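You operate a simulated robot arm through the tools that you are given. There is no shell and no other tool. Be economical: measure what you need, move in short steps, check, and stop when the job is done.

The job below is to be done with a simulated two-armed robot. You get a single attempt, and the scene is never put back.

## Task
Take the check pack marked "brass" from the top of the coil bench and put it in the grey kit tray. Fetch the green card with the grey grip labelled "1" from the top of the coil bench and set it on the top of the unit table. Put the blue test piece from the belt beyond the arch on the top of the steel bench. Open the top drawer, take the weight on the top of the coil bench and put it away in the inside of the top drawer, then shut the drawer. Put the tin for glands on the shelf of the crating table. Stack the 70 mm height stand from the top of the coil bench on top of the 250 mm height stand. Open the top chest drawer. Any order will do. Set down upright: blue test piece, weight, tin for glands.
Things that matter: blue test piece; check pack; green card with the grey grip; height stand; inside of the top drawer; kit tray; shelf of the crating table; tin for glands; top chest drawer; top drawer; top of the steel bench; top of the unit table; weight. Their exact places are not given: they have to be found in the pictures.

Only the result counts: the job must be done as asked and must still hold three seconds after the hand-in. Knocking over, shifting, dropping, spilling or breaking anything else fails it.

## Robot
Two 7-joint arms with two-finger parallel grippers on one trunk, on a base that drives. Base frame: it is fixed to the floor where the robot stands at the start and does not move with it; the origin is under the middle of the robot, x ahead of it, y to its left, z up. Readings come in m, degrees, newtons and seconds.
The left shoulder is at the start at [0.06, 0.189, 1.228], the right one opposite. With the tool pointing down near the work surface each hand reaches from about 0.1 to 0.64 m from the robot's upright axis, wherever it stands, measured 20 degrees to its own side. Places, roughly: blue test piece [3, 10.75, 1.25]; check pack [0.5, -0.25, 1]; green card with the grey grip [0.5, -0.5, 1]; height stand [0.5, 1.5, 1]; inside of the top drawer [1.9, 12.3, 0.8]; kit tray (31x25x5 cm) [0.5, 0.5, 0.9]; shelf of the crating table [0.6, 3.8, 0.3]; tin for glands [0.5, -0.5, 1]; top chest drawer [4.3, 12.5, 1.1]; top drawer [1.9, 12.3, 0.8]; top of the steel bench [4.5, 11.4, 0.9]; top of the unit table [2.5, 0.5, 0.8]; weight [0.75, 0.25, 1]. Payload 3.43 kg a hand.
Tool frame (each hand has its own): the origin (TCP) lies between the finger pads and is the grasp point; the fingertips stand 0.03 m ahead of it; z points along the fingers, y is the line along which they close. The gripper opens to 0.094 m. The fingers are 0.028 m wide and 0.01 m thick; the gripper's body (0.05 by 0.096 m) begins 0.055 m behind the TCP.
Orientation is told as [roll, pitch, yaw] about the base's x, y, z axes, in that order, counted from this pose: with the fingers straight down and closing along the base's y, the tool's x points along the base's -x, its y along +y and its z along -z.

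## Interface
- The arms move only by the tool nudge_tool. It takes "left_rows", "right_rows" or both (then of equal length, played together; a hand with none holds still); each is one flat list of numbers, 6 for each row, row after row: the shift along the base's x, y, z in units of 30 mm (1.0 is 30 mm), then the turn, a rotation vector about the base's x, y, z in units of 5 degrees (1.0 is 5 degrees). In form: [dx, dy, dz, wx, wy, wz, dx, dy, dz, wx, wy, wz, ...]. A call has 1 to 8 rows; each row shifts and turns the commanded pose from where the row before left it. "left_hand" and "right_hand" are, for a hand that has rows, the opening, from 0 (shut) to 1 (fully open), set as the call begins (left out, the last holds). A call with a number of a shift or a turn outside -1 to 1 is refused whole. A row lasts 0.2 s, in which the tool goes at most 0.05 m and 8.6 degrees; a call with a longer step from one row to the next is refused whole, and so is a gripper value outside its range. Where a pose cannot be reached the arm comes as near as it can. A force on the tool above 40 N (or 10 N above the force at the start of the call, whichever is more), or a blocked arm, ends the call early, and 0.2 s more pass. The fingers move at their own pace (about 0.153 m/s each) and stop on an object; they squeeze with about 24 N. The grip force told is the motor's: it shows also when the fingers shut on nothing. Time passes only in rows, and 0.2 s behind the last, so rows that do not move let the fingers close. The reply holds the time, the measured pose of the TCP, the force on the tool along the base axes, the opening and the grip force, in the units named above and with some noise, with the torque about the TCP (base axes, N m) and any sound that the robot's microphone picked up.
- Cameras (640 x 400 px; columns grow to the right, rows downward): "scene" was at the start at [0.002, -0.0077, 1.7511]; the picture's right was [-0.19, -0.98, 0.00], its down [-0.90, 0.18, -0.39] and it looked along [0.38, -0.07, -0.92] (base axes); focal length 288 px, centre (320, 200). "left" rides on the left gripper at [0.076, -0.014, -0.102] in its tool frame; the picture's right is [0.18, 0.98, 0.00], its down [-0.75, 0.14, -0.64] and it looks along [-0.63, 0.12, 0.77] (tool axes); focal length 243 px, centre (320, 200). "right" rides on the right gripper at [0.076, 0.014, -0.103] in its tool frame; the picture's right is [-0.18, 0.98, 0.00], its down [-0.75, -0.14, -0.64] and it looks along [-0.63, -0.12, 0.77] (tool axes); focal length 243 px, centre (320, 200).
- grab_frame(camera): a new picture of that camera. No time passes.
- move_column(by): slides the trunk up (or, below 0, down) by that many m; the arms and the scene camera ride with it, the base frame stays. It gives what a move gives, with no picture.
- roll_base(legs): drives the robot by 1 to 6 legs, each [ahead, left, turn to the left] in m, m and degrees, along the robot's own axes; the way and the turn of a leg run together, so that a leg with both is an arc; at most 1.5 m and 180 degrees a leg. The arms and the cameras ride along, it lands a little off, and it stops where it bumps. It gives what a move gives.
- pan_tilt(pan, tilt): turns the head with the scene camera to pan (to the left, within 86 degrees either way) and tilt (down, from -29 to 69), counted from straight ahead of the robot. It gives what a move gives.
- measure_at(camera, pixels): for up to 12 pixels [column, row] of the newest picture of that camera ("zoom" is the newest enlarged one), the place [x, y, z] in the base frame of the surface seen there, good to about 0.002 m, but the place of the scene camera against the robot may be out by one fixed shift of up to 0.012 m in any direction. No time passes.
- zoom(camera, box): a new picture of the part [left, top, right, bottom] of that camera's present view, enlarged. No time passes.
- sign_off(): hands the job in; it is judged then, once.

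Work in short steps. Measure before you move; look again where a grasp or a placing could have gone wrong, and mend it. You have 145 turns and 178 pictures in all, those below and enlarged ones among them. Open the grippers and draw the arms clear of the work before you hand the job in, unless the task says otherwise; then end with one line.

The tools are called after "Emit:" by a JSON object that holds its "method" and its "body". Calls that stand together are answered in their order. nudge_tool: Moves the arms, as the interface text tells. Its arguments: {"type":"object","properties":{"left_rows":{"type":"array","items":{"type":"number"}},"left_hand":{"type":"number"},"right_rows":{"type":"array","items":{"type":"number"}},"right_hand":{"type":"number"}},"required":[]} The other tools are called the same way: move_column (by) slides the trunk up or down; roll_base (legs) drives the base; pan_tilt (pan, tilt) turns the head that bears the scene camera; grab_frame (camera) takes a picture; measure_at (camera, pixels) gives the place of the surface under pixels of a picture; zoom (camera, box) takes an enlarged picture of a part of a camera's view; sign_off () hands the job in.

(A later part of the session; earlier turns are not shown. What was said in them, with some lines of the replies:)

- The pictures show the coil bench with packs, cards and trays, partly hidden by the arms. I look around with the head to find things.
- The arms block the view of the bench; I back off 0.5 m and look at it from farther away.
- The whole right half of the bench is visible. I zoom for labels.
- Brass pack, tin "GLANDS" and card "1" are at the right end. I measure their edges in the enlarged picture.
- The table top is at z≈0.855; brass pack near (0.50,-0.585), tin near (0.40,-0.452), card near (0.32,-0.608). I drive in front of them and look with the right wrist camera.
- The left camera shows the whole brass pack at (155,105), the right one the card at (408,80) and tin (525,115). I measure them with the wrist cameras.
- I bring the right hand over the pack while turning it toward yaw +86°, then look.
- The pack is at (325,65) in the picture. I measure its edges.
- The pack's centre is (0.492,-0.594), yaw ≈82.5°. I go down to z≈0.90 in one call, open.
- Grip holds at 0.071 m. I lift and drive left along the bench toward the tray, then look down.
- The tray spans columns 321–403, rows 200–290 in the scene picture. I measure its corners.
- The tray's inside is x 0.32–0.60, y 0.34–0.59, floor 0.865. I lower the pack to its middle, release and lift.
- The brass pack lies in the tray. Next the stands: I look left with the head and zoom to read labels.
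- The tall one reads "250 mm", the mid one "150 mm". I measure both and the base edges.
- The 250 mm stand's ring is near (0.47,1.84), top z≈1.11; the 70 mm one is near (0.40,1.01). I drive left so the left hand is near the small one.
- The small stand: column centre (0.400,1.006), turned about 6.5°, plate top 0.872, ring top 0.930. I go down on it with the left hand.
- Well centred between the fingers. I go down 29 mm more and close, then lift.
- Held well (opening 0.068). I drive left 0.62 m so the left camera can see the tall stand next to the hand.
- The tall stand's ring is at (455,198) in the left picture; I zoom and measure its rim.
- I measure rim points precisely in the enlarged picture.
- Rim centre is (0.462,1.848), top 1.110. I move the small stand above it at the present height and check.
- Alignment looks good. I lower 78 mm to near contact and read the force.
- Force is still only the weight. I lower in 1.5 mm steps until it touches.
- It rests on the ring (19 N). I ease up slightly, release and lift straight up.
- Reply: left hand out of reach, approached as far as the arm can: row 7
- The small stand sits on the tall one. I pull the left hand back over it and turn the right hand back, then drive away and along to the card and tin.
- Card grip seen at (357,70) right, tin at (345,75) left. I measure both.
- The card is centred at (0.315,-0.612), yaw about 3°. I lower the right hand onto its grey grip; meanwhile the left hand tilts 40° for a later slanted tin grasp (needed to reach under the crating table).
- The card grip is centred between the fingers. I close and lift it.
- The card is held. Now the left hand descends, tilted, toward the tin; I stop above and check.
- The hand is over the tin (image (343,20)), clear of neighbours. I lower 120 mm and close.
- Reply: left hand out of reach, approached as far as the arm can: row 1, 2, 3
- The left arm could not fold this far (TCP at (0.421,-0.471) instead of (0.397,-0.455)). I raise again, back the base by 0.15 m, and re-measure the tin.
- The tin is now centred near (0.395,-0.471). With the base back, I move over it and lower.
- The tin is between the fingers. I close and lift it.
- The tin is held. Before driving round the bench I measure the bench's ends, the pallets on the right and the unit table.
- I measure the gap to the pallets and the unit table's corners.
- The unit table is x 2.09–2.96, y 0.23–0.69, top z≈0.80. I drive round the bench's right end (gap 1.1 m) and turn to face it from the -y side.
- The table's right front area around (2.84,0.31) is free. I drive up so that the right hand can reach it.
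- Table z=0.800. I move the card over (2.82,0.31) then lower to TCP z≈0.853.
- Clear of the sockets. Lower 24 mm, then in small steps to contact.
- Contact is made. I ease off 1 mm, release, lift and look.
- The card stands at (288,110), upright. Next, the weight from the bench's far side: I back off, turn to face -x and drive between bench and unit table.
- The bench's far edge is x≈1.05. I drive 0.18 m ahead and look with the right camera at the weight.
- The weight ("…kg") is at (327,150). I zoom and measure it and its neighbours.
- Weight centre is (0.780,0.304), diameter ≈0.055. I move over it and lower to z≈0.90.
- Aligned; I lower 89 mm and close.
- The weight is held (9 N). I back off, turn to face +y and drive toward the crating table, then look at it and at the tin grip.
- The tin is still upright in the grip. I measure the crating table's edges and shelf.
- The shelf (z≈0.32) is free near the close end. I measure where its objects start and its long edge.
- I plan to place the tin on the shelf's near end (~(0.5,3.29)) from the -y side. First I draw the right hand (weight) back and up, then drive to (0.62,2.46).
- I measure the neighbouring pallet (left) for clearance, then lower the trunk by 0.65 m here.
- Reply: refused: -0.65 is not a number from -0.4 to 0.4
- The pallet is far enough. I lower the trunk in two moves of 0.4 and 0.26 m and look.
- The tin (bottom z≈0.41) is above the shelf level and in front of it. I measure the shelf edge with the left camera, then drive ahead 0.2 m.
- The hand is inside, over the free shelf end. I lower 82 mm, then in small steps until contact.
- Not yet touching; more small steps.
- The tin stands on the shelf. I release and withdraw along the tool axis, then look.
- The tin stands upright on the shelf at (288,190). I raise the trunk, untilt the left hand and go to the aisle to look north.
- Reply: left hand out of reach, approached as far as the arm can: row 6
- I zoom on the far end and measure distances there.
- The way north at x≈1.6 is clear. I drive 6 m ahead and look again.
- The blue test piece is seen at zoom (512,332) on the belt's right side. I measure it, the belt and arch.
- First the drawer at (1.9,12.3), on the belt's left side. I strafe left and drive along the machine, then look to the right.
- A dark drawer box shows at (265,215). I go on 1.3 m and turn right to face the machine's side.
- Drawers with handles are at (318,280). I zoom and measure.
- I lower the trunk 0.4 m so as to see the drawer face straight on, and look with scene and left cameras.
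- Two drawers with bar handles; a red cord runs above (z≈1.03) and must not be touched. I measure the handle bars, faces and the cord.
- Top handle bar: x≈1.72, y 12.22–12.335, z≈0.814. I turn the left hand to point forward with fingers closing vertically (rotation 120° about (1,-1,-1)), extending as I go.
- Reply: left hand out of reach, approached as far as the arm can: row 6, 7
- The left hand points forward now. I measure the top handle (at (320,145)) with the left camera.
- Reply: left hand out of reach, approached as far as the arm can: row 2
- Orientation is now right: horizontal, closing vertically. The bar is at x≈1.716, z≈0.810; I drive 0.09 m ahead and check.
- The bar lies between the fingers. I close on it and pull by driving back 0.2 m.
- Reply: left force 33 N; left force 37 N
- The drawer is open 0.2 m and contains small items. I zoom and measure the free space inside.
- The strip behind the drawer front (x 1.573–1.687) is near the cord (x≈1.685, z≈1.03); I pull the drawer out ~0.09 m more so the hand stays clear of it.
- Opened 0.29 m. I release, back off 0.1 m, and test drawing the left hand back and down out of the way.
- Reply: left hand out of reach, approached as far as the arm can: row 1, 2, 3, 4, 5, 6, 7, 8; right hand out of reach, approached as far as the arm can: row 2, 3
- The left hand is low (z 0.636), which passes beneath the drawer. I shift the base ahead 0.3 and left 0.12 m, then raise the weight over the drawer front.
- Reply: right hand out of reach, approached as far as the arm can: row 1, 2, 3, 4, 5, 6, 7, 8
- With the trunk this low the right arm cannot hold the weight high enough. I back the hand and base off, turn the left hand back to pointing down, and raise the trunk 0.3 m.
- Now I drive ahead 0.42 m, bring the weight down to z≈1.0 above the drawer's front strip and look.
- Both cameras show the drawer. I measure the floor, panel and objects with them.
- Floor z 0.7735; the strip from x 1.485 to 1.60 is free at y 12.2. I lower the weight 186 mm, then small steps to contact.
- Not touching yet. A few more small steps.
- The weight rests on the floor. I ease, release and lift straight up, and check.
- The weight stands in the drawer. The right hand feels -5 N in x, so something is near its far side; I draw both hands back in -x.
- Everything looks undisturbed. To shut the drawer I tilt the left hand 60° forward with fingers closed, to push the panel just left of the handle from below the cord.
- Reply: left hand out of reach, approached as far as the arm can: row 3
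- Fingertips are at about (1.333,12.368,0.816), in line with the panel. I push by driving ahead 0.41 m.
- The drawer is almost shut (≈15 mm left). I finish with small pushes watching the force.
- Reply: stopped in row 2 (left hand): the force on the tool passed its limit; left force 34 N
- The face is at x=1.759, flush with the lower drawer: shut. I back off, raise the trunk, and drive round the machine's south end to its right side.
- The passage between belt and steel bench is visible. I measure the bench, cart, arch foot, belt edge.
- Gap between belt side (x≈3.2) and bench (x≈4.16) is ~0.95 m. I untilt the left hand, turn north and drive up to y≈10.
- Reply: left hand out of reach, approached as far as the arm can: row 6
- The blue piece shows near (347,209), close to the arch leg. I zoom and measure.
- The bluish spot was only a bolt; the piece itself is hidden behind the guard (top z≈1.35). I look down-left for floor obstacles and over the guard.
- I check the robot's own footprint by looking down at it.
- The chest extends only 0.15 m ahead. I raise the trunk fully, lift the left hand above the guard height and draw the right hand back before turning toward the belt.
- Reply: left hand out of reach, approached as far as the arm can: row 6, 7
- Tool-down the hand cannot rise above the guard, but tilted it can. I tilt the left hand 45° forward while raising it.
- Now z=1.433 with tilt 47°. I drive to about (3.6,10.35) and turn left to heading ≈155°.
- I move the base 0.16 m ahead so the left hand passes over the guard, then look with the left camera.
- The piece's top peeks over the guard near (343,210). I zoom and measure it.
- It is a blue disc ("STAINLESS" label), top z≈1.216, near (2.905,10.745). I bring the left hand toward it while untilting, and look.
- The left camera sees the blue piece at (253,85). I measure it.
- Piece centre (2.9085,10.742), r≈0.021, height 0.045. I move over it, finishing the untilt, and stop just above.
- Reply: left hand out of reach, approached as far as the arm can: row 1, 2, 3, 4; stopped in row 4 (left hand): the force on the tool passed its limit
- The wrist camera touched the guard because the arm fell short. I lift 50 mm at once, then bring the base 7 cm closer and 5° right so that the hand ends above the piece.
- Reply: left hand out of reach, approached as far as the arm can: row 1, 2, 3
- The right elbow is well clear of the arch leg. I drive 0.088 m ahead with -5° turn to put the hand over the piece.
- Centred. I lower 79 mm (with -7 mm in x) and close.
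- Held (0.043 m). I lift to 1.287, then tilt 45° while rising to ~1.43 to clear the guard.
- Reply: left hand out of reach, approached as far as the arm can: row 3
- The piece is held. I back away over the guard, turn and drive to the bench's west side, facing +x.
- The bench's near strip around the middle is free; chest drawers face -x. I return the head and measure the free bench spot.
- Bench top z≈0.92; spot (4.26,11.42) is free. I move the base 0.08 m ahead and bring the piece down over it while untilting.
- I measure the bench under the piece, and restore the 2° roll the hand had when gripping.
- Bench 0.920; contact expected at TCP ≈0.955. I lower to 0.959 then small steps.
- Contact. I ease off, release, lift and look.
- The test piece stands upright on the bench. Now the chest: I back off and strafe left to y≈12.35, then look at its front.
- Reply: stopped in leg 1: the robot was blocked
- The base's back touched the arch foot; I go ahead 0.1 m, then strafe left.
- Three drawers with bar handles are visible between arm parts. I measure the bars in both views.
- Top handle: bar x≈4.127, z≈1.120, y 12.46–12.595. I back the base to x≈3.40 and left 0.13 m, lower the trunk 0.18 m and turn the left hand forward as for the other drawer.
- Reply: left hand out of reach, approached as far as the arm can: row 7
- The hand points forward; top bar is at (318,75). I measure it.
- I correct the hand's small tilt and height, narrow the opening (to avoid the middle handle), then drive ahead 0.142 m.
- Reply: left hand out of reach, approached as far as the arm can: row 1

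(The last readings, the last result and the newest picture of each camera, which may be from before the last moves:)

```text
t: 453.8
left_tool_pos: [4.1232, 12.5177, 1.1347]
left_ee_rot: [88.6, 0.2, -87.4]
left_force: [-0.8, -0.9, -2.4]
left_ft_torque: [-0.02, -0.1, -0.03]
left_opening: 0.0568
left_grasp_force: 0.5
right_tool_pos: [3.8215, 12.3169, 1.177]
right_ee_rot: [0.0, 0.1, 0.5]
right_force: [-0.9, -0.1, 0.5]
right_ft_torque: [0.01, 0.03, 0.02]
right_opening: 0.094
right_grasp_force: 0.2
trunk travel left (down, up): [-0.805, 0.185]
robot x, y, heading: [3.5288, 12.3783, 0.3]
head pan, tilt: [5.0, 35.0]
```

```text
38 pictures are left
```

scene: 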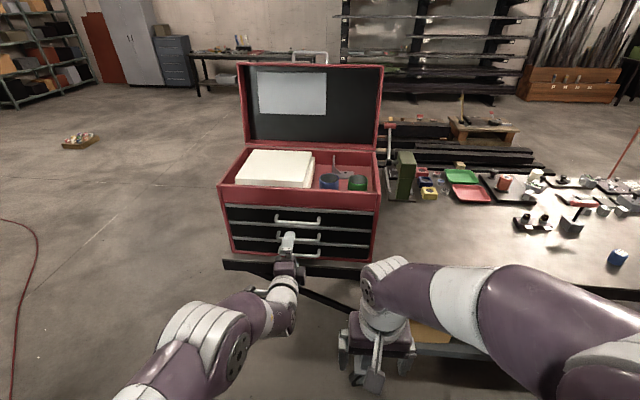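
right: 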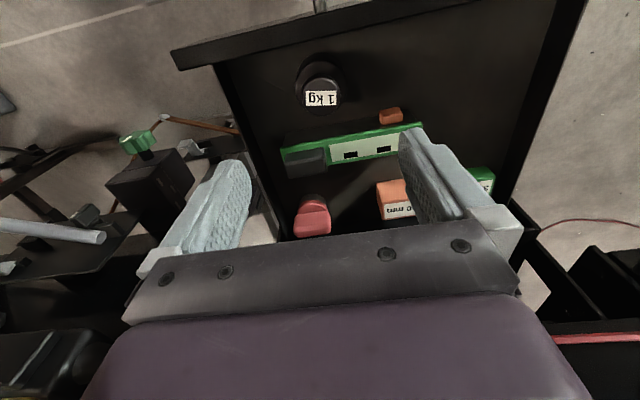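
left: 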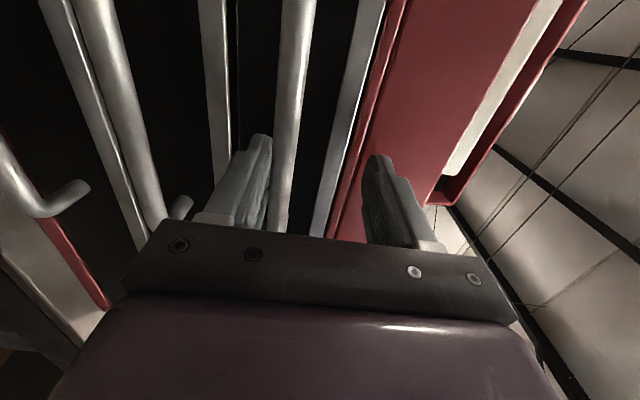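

The bar is between the fingers but near the lower one; I lower the trunk 14 mm to centre, then close.

Emit:
{"method": "move_column", "body": {"by": -0.014}}

Emit:
{"method": "nudge_tool", "body": {"left_rows": [0, 0, 0, 0, 0, 0, 0, 0, 0, 0, 0, 0, 0, 0, 0, 0, 0, 0], "left_hand": 0}}

Emit:
{"method": "roll_base", "body": {"legs": [[-0.1, 0, 0]]}}

Emit:
{"method": "grab_frame", "body": {"camera": "scene"}}

```text
t: 454.4
left_tool_pos: [4.1252, 12.5163, 1.121]
left_ee_rot: [88.7, 0.2, -87.3]
left_force: [-0.2, 0.3, 0.3]
left_ft_torque: [0.0, 0.01, 0.0]
left_opening: 0.0568
left_grasp_force: 0.1
right_tool_pos: [3.8219, 12.3182, 1.163]
right_ee_rot: [-0.2, 0.2, 0.6]
right_force: [-0.5, 0.4, -0.7]
right_ft_torque: [-0.01, 0.07, -0.01]
right_opening: 0.0941
right_grasp_force: 0.1
trunk travel left (down, up): [-0.791, 0.199]
robot x, y, heading: [3.5273, 12.3758, 0.7]
head pan, tilt: [5.0, 35.0]
```

```text
t: 455.4
left_tool_pos: [4.1214, 12.518, 1.1143]
left_ee_rot: [87.8, 0.4, -87.4]
left_force: [-3.4, 0.4, -1.8]
left_ft_torque: [-0.56, -0.01, -0.18]
left_opening: 0.012
left_grasp_force: 45.1
right_tool_pos: [3.8216, 12.3176, 1.1644]
right_ee_rot: [0.0, 0.1, 0.6]
right_force: [-0.6, -0.4, -0.3]
right_ft_torque: [0.06, -0.01, -0.02]
right_opening: 0.0942
right_grasp_force: 0.2
trunk travel left (down, up): [-0.791, 0.199]
robot x, y, heading: [3.5305, 12.3826, 0.5]
head pan, tilt: [5.0, 35.0]
stopped in row 3 (left hand): the force on the tool passed its limit (the readings are from after the stop); the commanded pose is now the measured one
```

```text
t: 456.5
left_tool_pos: [4.023, 12.5175, 1.1151]
left_ee_rot: [87.8, 0.3, -87.3]
left_force: [0.8, 1.0, -3.6]
left_ft_torque: [-0.52, -0.08, -0.48]
left_opening: 0.0116
left_grasp_force: 44.7
right_tool_pos: [3.7234, 12.317, 1.1646]
right_ee_rot: [0.0, 0.2, 0.6]
right_force: [0.3, 0.0, -0.6]
right_ft_torque: [0.01, -0.01, 0.0]
right_opening: 0.0939
right_grasp_force: 0.1
trunk travel left (down, up): [-0.791, 0.199]
robot x, y, heading: [3.4321, 12.377, 0.8]
head pan, tilt: [5.0, 35.0]
```

```text
37 pictures are left
```

scene: 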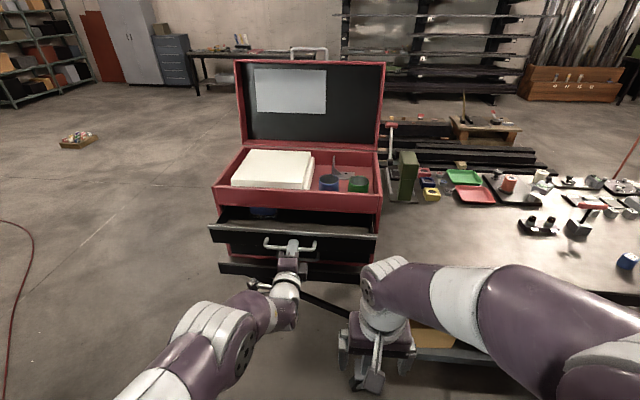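

The top chest drawer moves; I pull 0.12 m more.

Emit:
{"method": "roll_base", "body": {"legs": [[-0.12, 0, 0]]}}

Emit:
{"method": "grab_frame", "body": {"camera": "scene"}}

```text
t: 457.7
left_tool_pos: [3.9496, 12.5164, 1.1151]
left_ee_rot: [88.3, 0.1, -87.1]
left_force: [0.7, 7.3, -2.6]
left_ft_torque: [-0.18, 0.08, -0.6]
left_opening: 0.0116
left_grasp_force: 45.3
right_tool_pos: [3.6452, 12.3152, 1.1575]
right_ee_rot: [0.0, 1.2, 0.4]
right_force: [0.1, -0.7, 0.3]
right_ft_torque: [0.0, 0.03, -0.01]
right_opening: 0.0938
right_grasp_force: 0.0
trunk travel left (down, up): [-0.791, 0.199]
robot x, y, heading: [3.3346, 12.3807, 0.4]
head pan, tilt: [5.0, 35.0]
stopped in leg 1: the force on the tool passed its limit (the readings are from after the stop); the commanded pose is now the measured one
```

```text
36 pictures are left
```

scene: 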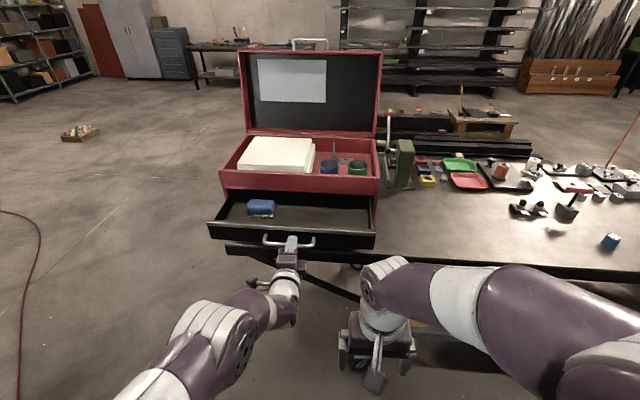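

The drawer reached its stop (~0.17 m out). I check that the chest did not move, then release and back off a little.

Emit:
{"method": "measure_at", "body": {"camera": "scene", "pixels": [[225, 185], [372, 190], [300, 182], [290, 228], [230, 225], [360, 230], [375, 215]]}}

Emit:
{"method": "nudge_tool", "body": {"left_rows": [0, 0, 0, 0, 0, 0, 0, 0, 0, 0, 0, 0], "left_hand": 0.6}}

Emit:
{"method": "roll_base", "body": {"legs": [[-0.06, 0, 0]]}}

Emit:
{"method": "grab_frame", "body": {"camera": "left"}}

```text
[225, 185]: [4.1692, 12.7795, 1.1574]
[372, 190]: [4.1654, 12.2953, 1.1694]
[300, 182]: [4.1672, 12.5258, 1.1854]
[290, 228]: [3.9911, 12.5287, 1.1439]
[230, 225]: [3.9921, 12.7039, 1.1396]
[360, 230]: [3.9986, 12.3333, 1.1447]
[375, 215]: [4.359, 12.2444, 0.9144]
```

```text
t: 458.3
left_tool_pos: [3.9479, 12.5163, 1.1158]
left_ee_rot: [88.5, 0.1, -87.2]
left_force: [-0.2, 0.2, -1.0]
left_ft_torque: [-0.02, -0.01, -0.01]
left_opening: 0.0562
left_grasp_force: 0.1
right_tool_pos: [3.6452, 12.3155, 1.1576]
right_ee_rot: [-0.1, 1.2, 0.4]
right_force: [0.1, -1.1, 0.2]
right_ft_torque: [-0.01, 0.0, 0.02]
right_opening: 0.0942
right_grasp_force: 0.0
trunk travel left (down, up): [-0.791, 0.199]
robot x, y, heading: [3.3379, 12.378, 0.5]
head pan, tilt: [5.0, 35.0]
```

```text
t: 459.1
left_tool_pos: [3.9493, 12.5107, 1.1148]
left_ee_rot: [88.4, 0.3, -87.5]
left_force: [-0.4, -0.4, -0.9]
left_ft_torque: [0.02, 0.0, 0.0]
left_opening: 0.0563
left_grasp_force: 0.1
right_tool_pos: [3.6435, 12.3106, 1.1574]
right_ee_rot: [0.2, 1.2, 0.0]
right_force: [-0.4, 0.0, 0.0]
right_ft_torque: [0.02, -0.03, 0.0]
right_opening: 0.0941
right_grasp_force: 0.1
trunk travel left (down, up): [-0.791, 0.199]
robot x, y, heading: [3.3335, 12.3784, -0.2]
head pan, tilt: [5.0, 35.0]
stopped in leg 1: the robot was blocked; the commanded pose is now the measured one
```

```text
35 pictures are left
```

left: 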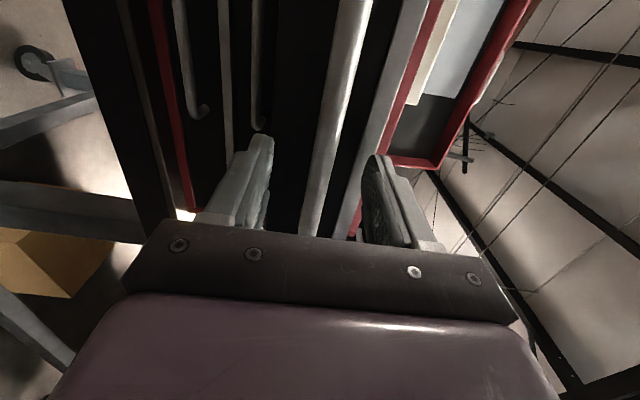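

The chest has not moved and the drawer is out 0.17 m. The base has no room behind, so I pull the left hand back by arm motion.

Emit:
{"method": "nudge_tool", "body": {"left_rows": [-0.5, 0, 0, 0, 0, 0, -0.5, 0, 0, 0, 0, 0, -0.5, 0, 0, 0, 0, 0, -0.3, 0, 0, 0, 0, 0]}}

Emit:
{"method": "grab_frame", "body": {"camera": "left"}}

```text
t: 460.1
left_tool_pos: [3.9241, 12.509, 1.14]
left_ee_rot: [87.7, 0.3, -87.6]
left_force: [-0.6, -0.6, -5.0]
left_ft_torque: [-0.09, 0.17, -0.09]
left_opening: 0.0598
left_grasp_force: 2.7
left hand out of reach, approached as far as the arm can: row 1, 2, 3, 4
right_tool_pos: [3.644, 12.3121, 1.1565]
right_ee_rot: [0.1, 1.4, 0.0]
right_force: [-0.5, 0.2, 0.6]
right_ft_torque: [0.03, 0.0, 0.02]
right_opening: 0.094
right_grasp_force: 0.0
trunk travel left (down, up): [-0.791, 0.199]
robot x, y, heading: [3.3296, 12.3785, 0.0]
head pan, tilt: [5.0, 35.0]
```

```text
34 pictures are left
```

left: 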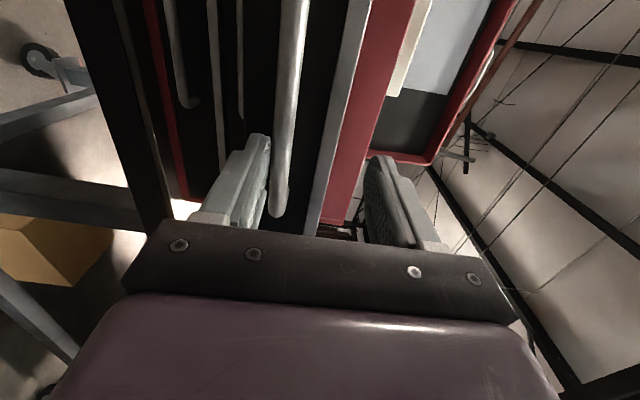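

Nearly out; the lower finger presses on the bar. I open fully, lower the trunk 20 mm and retract with some +y motion.

Emit:
{"method": "move_column", "body": {"by": -0.022}}

Emit:
{"method": "nudge_tool", "body": {"left_rows": [-0.5, 0.6, 0, 0, 0, 0, -0.5, 0.6, 0, 0, 0, 0, -0.5, 0.2, 0, 0, 0, 0], "left_hand": 0.75}}

Emit:
{"method": "grab_frame", "body": {"camera": "left"}}

```text
t: 460.8
left_tool_pos: [3.9255, 12.512, 1.1186]
left_ee_rot: [88.0, 0.3, -87.6]
left_force: [-0.1, -0.5, -0.7]
left_ft_torque: [-0.02, 0.02, 0.0]
left_opening: 0.0566
left_grasp_force: 0.1
right_tool_pos: [3.6434, 12.3149, 1.1349]
right_ee_rot: [-0.1, 1.4, 0.0]
right_force: [-0.7, 0.0, 0.2]
right_ft_torque: [0.02, 0.01, 0.01]
right_opening: 0.094
right_grasp_force: 0.0
trunk travel left (down, up): [-0.769, 0.221]
robot x, y, heading: [3.3266, 12.3811, -0.0]
head pan, tilt: [5.0, 35.0]
```

```text
t: 461.8
left_tool_pos: [3.9086, 12.5243, 1.1316]
left_ee_rot: [87.8, 0.2, -87.2]
left_force: [0.4, -0.4, 0.0]
left_ft_torque: [0.05, -0.01, 0.0]
left_opening: 0.0706
left_grasp_force: 0.0
left hand out of reach, approached as far as the arm can: row 1, 2, 3
right_tool_pos: [3.6433, 12.3136, 1.136]
right_ee_rot: [0.0, 1.3, 0.0]
right_force: [-0.2, -0.5, 0.2]
right_ft_torque: [0.02, 0.01, 0.01]
right_opening: 0.0936
right_grasp_force: 0.0
trunk travel left (down, up): [-0.769, 0.221]
robot x, y, heading: [3.3279, 12.3769, -0.4]
head pan, tilt: [5.0, 35.0]
stopped in row 3 (left hand): the arm was blocked; the commanded pose is now the measured one
```

```text
33 pictures are left
```

left: 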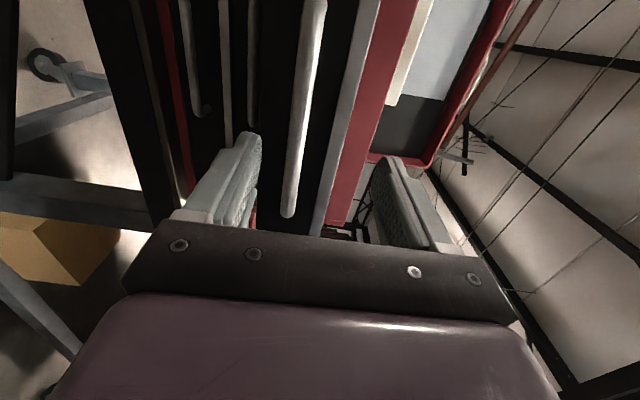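

The fingertips (x≈3.939) are clear of the bar (x≈3.948). I close the fingers and turn the hand back to pointing down while retracting and rising.

Emit:
{"method": "nudge_tool", "body": {"left_rows": [0, 0, 0, 0, 0, 0, -0.1, 0, 0.4, -0.98, 0.98, 0.98, -0.2, 0, 0.4, -0.98, 0.98, 0.98, -0.3, 0, 0.4, -0.98, 0.98, 0.98, -0.3, 0, 0.4, -0.98, 0.98, 0.98, -0.3, 0, 0.4, -0.98, 0.98, 0.98, -0.3, 0, 0.4, -0.98, 0.98, 0.98, -0.3, 0, 0.4, -0.98, 0.98, 0.98], "left_hand": 0}}

Emit:
{"method": "nudge_tool", "body": {"left_rows": [-0.3, 0, 0, -0.98, 0.98, 0.98, -0.3, 0, 0, -0.98, 0.98, 0.98, -0.3, 0, 0, -0.98, 0.98, 0.98, -0.3, 0, 0, -0.98, 0.98, 0.98, -0.3, 0, 0, -0.98, 0.98, 0.98, -0.3, 0, 0, -0.98, 0.98, 0.98, -0.3, 0, 0, -0.98, 0.98, 0.98]}}

Emit:
{"method": "grab_frame", "body": {"camera": "scene"}}

```text
t: 463.8
left_tool_pos: [3.8561, 12.5253, 1.218]
left_ee_rot: [42.9, -16.7, -43.4]
left_force: [0.4, -1.2, 0.4]
left_ft_torque: [-0.01, 0.01, 0.01]
left_opening: 0.0001
left_grasp_force: 24.4
right_tool_pos: [3.6432, 12.315, 1.1365]
right_ee_rot: [-0.1, 1.1, -0.1]
right_force: [-0.3, 0.6, 0.6]
right_ft_torque: [0.0, -0.01, 0.01]
right_opening: 0.094
right_grasp_force: 0.0
trunk travel left (down, up): [-0.769, 0.221]
robot x, y, heading: [3.3302, 12.3822, -0.3]
head pan, tilt: [5.0, 35.0]
stopped in row 8 (left hand): the arm was blocked; the commanded pose is now the measured one
```

```text
t: 465.4
left_tool_pos: [3.7651, 12.5328, 1.1418]
left_ee_rot: [-0.6, 3.4, -0.7]
left_force: [0.5, 0.1, -0.5]
left_ft_torque: [0.0, -0.04, 0.03]
left_opening: 0.0001
left_grasp_force: 23.5
left hand out of reach, approached as far as the arm can: row 4, 5, 6, 7
right_tool_pos: [3.6424, 12.3147, 1.1353]
right_ee_rot: [0.0, 1.3, 0.0]
right_force: [0.3, 0.3, 0.5]
right_ft_torque: [0.0, -0.03, -0.03]
right_opening: 0.0943
right_grasp_force: 0.2
trunk travel left (down, up): [-0.769, 0.221]
robot x, y, heading: [3.3271, 12.3779, 0.2]
head pan, tilt: [5.0, 35.0]
```

```text
32 pictures are left
```

scene: 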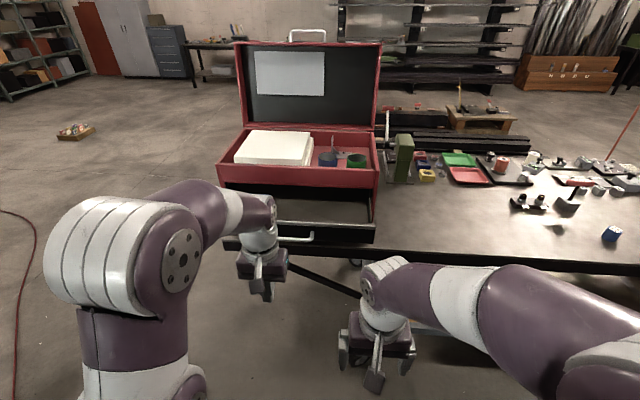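

The drawer stays open. I open the left gripper, and verify the drawer's position and the test piece once more.

Emit:
{"method": "nudge_tool", "body": {"left_rows": [0, 0, 0, 0, 0, 0, 0, 0, 0, 0, 0, 0], "left_hand": 1}}

Emit:
{"method": "zoom", "body": {"camera": "scene", "box": [200, 120, 400, 270]}}

Emit:
{"method": "measure_at", "body": {"camera": "scene", "pixels": [[320, 224], [300, 238], [360, 226], [230, 180], [370, 185], [611, 233]]}}

Emit:
{"method": "zoom", "body": {"camera": "scene", "box": [560, 200, 640, 260]}}

```text
t: 466.0
left_tool_pos: [3.7652, 12.5329, 1.1435]
left_ee_rot: [-0.5, 3.4, -0.9]
left_force: [0.4, -0.1, 0.5]
left_ft_torque: [0.02, 0.0, 0.01]
left_opening: 0.0943
left_grasp_force: 0.0
right_tool_pos: [3.6437, 12.313, 1.1355]
right_ee_rot: [0.0, 1.3, 0.1]
right_force: [0.4, -0.5, 0.2]
right_ft_torque: [-0.01, 0.0, 0.04]
right_opening: 0.094
right_grasp_force: 0.1
trunk travel left (down, up): [-0.769, 0.221]
robot x, y, heading: [3.3318, 12.376, -0.2]
head pan, tilt: [5.0, 35.0]
```

```text
2.67 times, centred on (300, 195) of scene
```

zoom: 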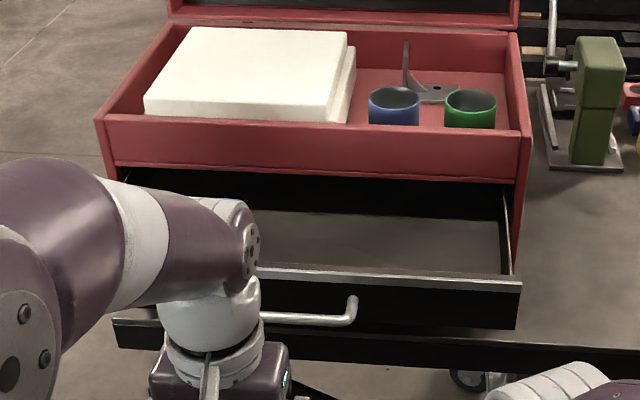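

```text
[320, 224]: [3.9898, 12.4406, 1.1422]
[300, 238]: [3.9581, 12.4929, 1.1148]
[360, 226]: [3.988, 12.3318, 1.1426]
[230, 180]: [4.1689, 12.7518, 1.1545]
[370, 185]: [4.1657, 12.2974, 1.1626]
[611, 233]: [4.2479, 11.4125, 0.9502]
```

```text
6.67 times, centred on (600, 230) of scene
```

zoom: 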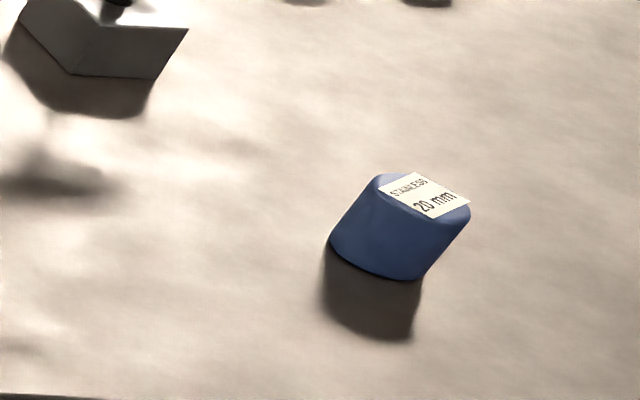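

The top chest drawer is 0.17 m out at its stop, the test piece stands upright, and both grippers are open and clear. Everything else was checked as it was done, so I hand in.

Emit:
{"method": "sign_off", "body": {}}

```text
The job is handed in.
```

I did all seven parts of the job and handed it in: brass pack, card "1", blue test piece, weight with the drawer shut, glands tin, stacked height stand and top chest drawer. Nothing looked moved or damaged, though while manoeuvring at the belt the wrist camera touched its guard and the base bumped the arch foot, and was also blocked from behind near the chest.
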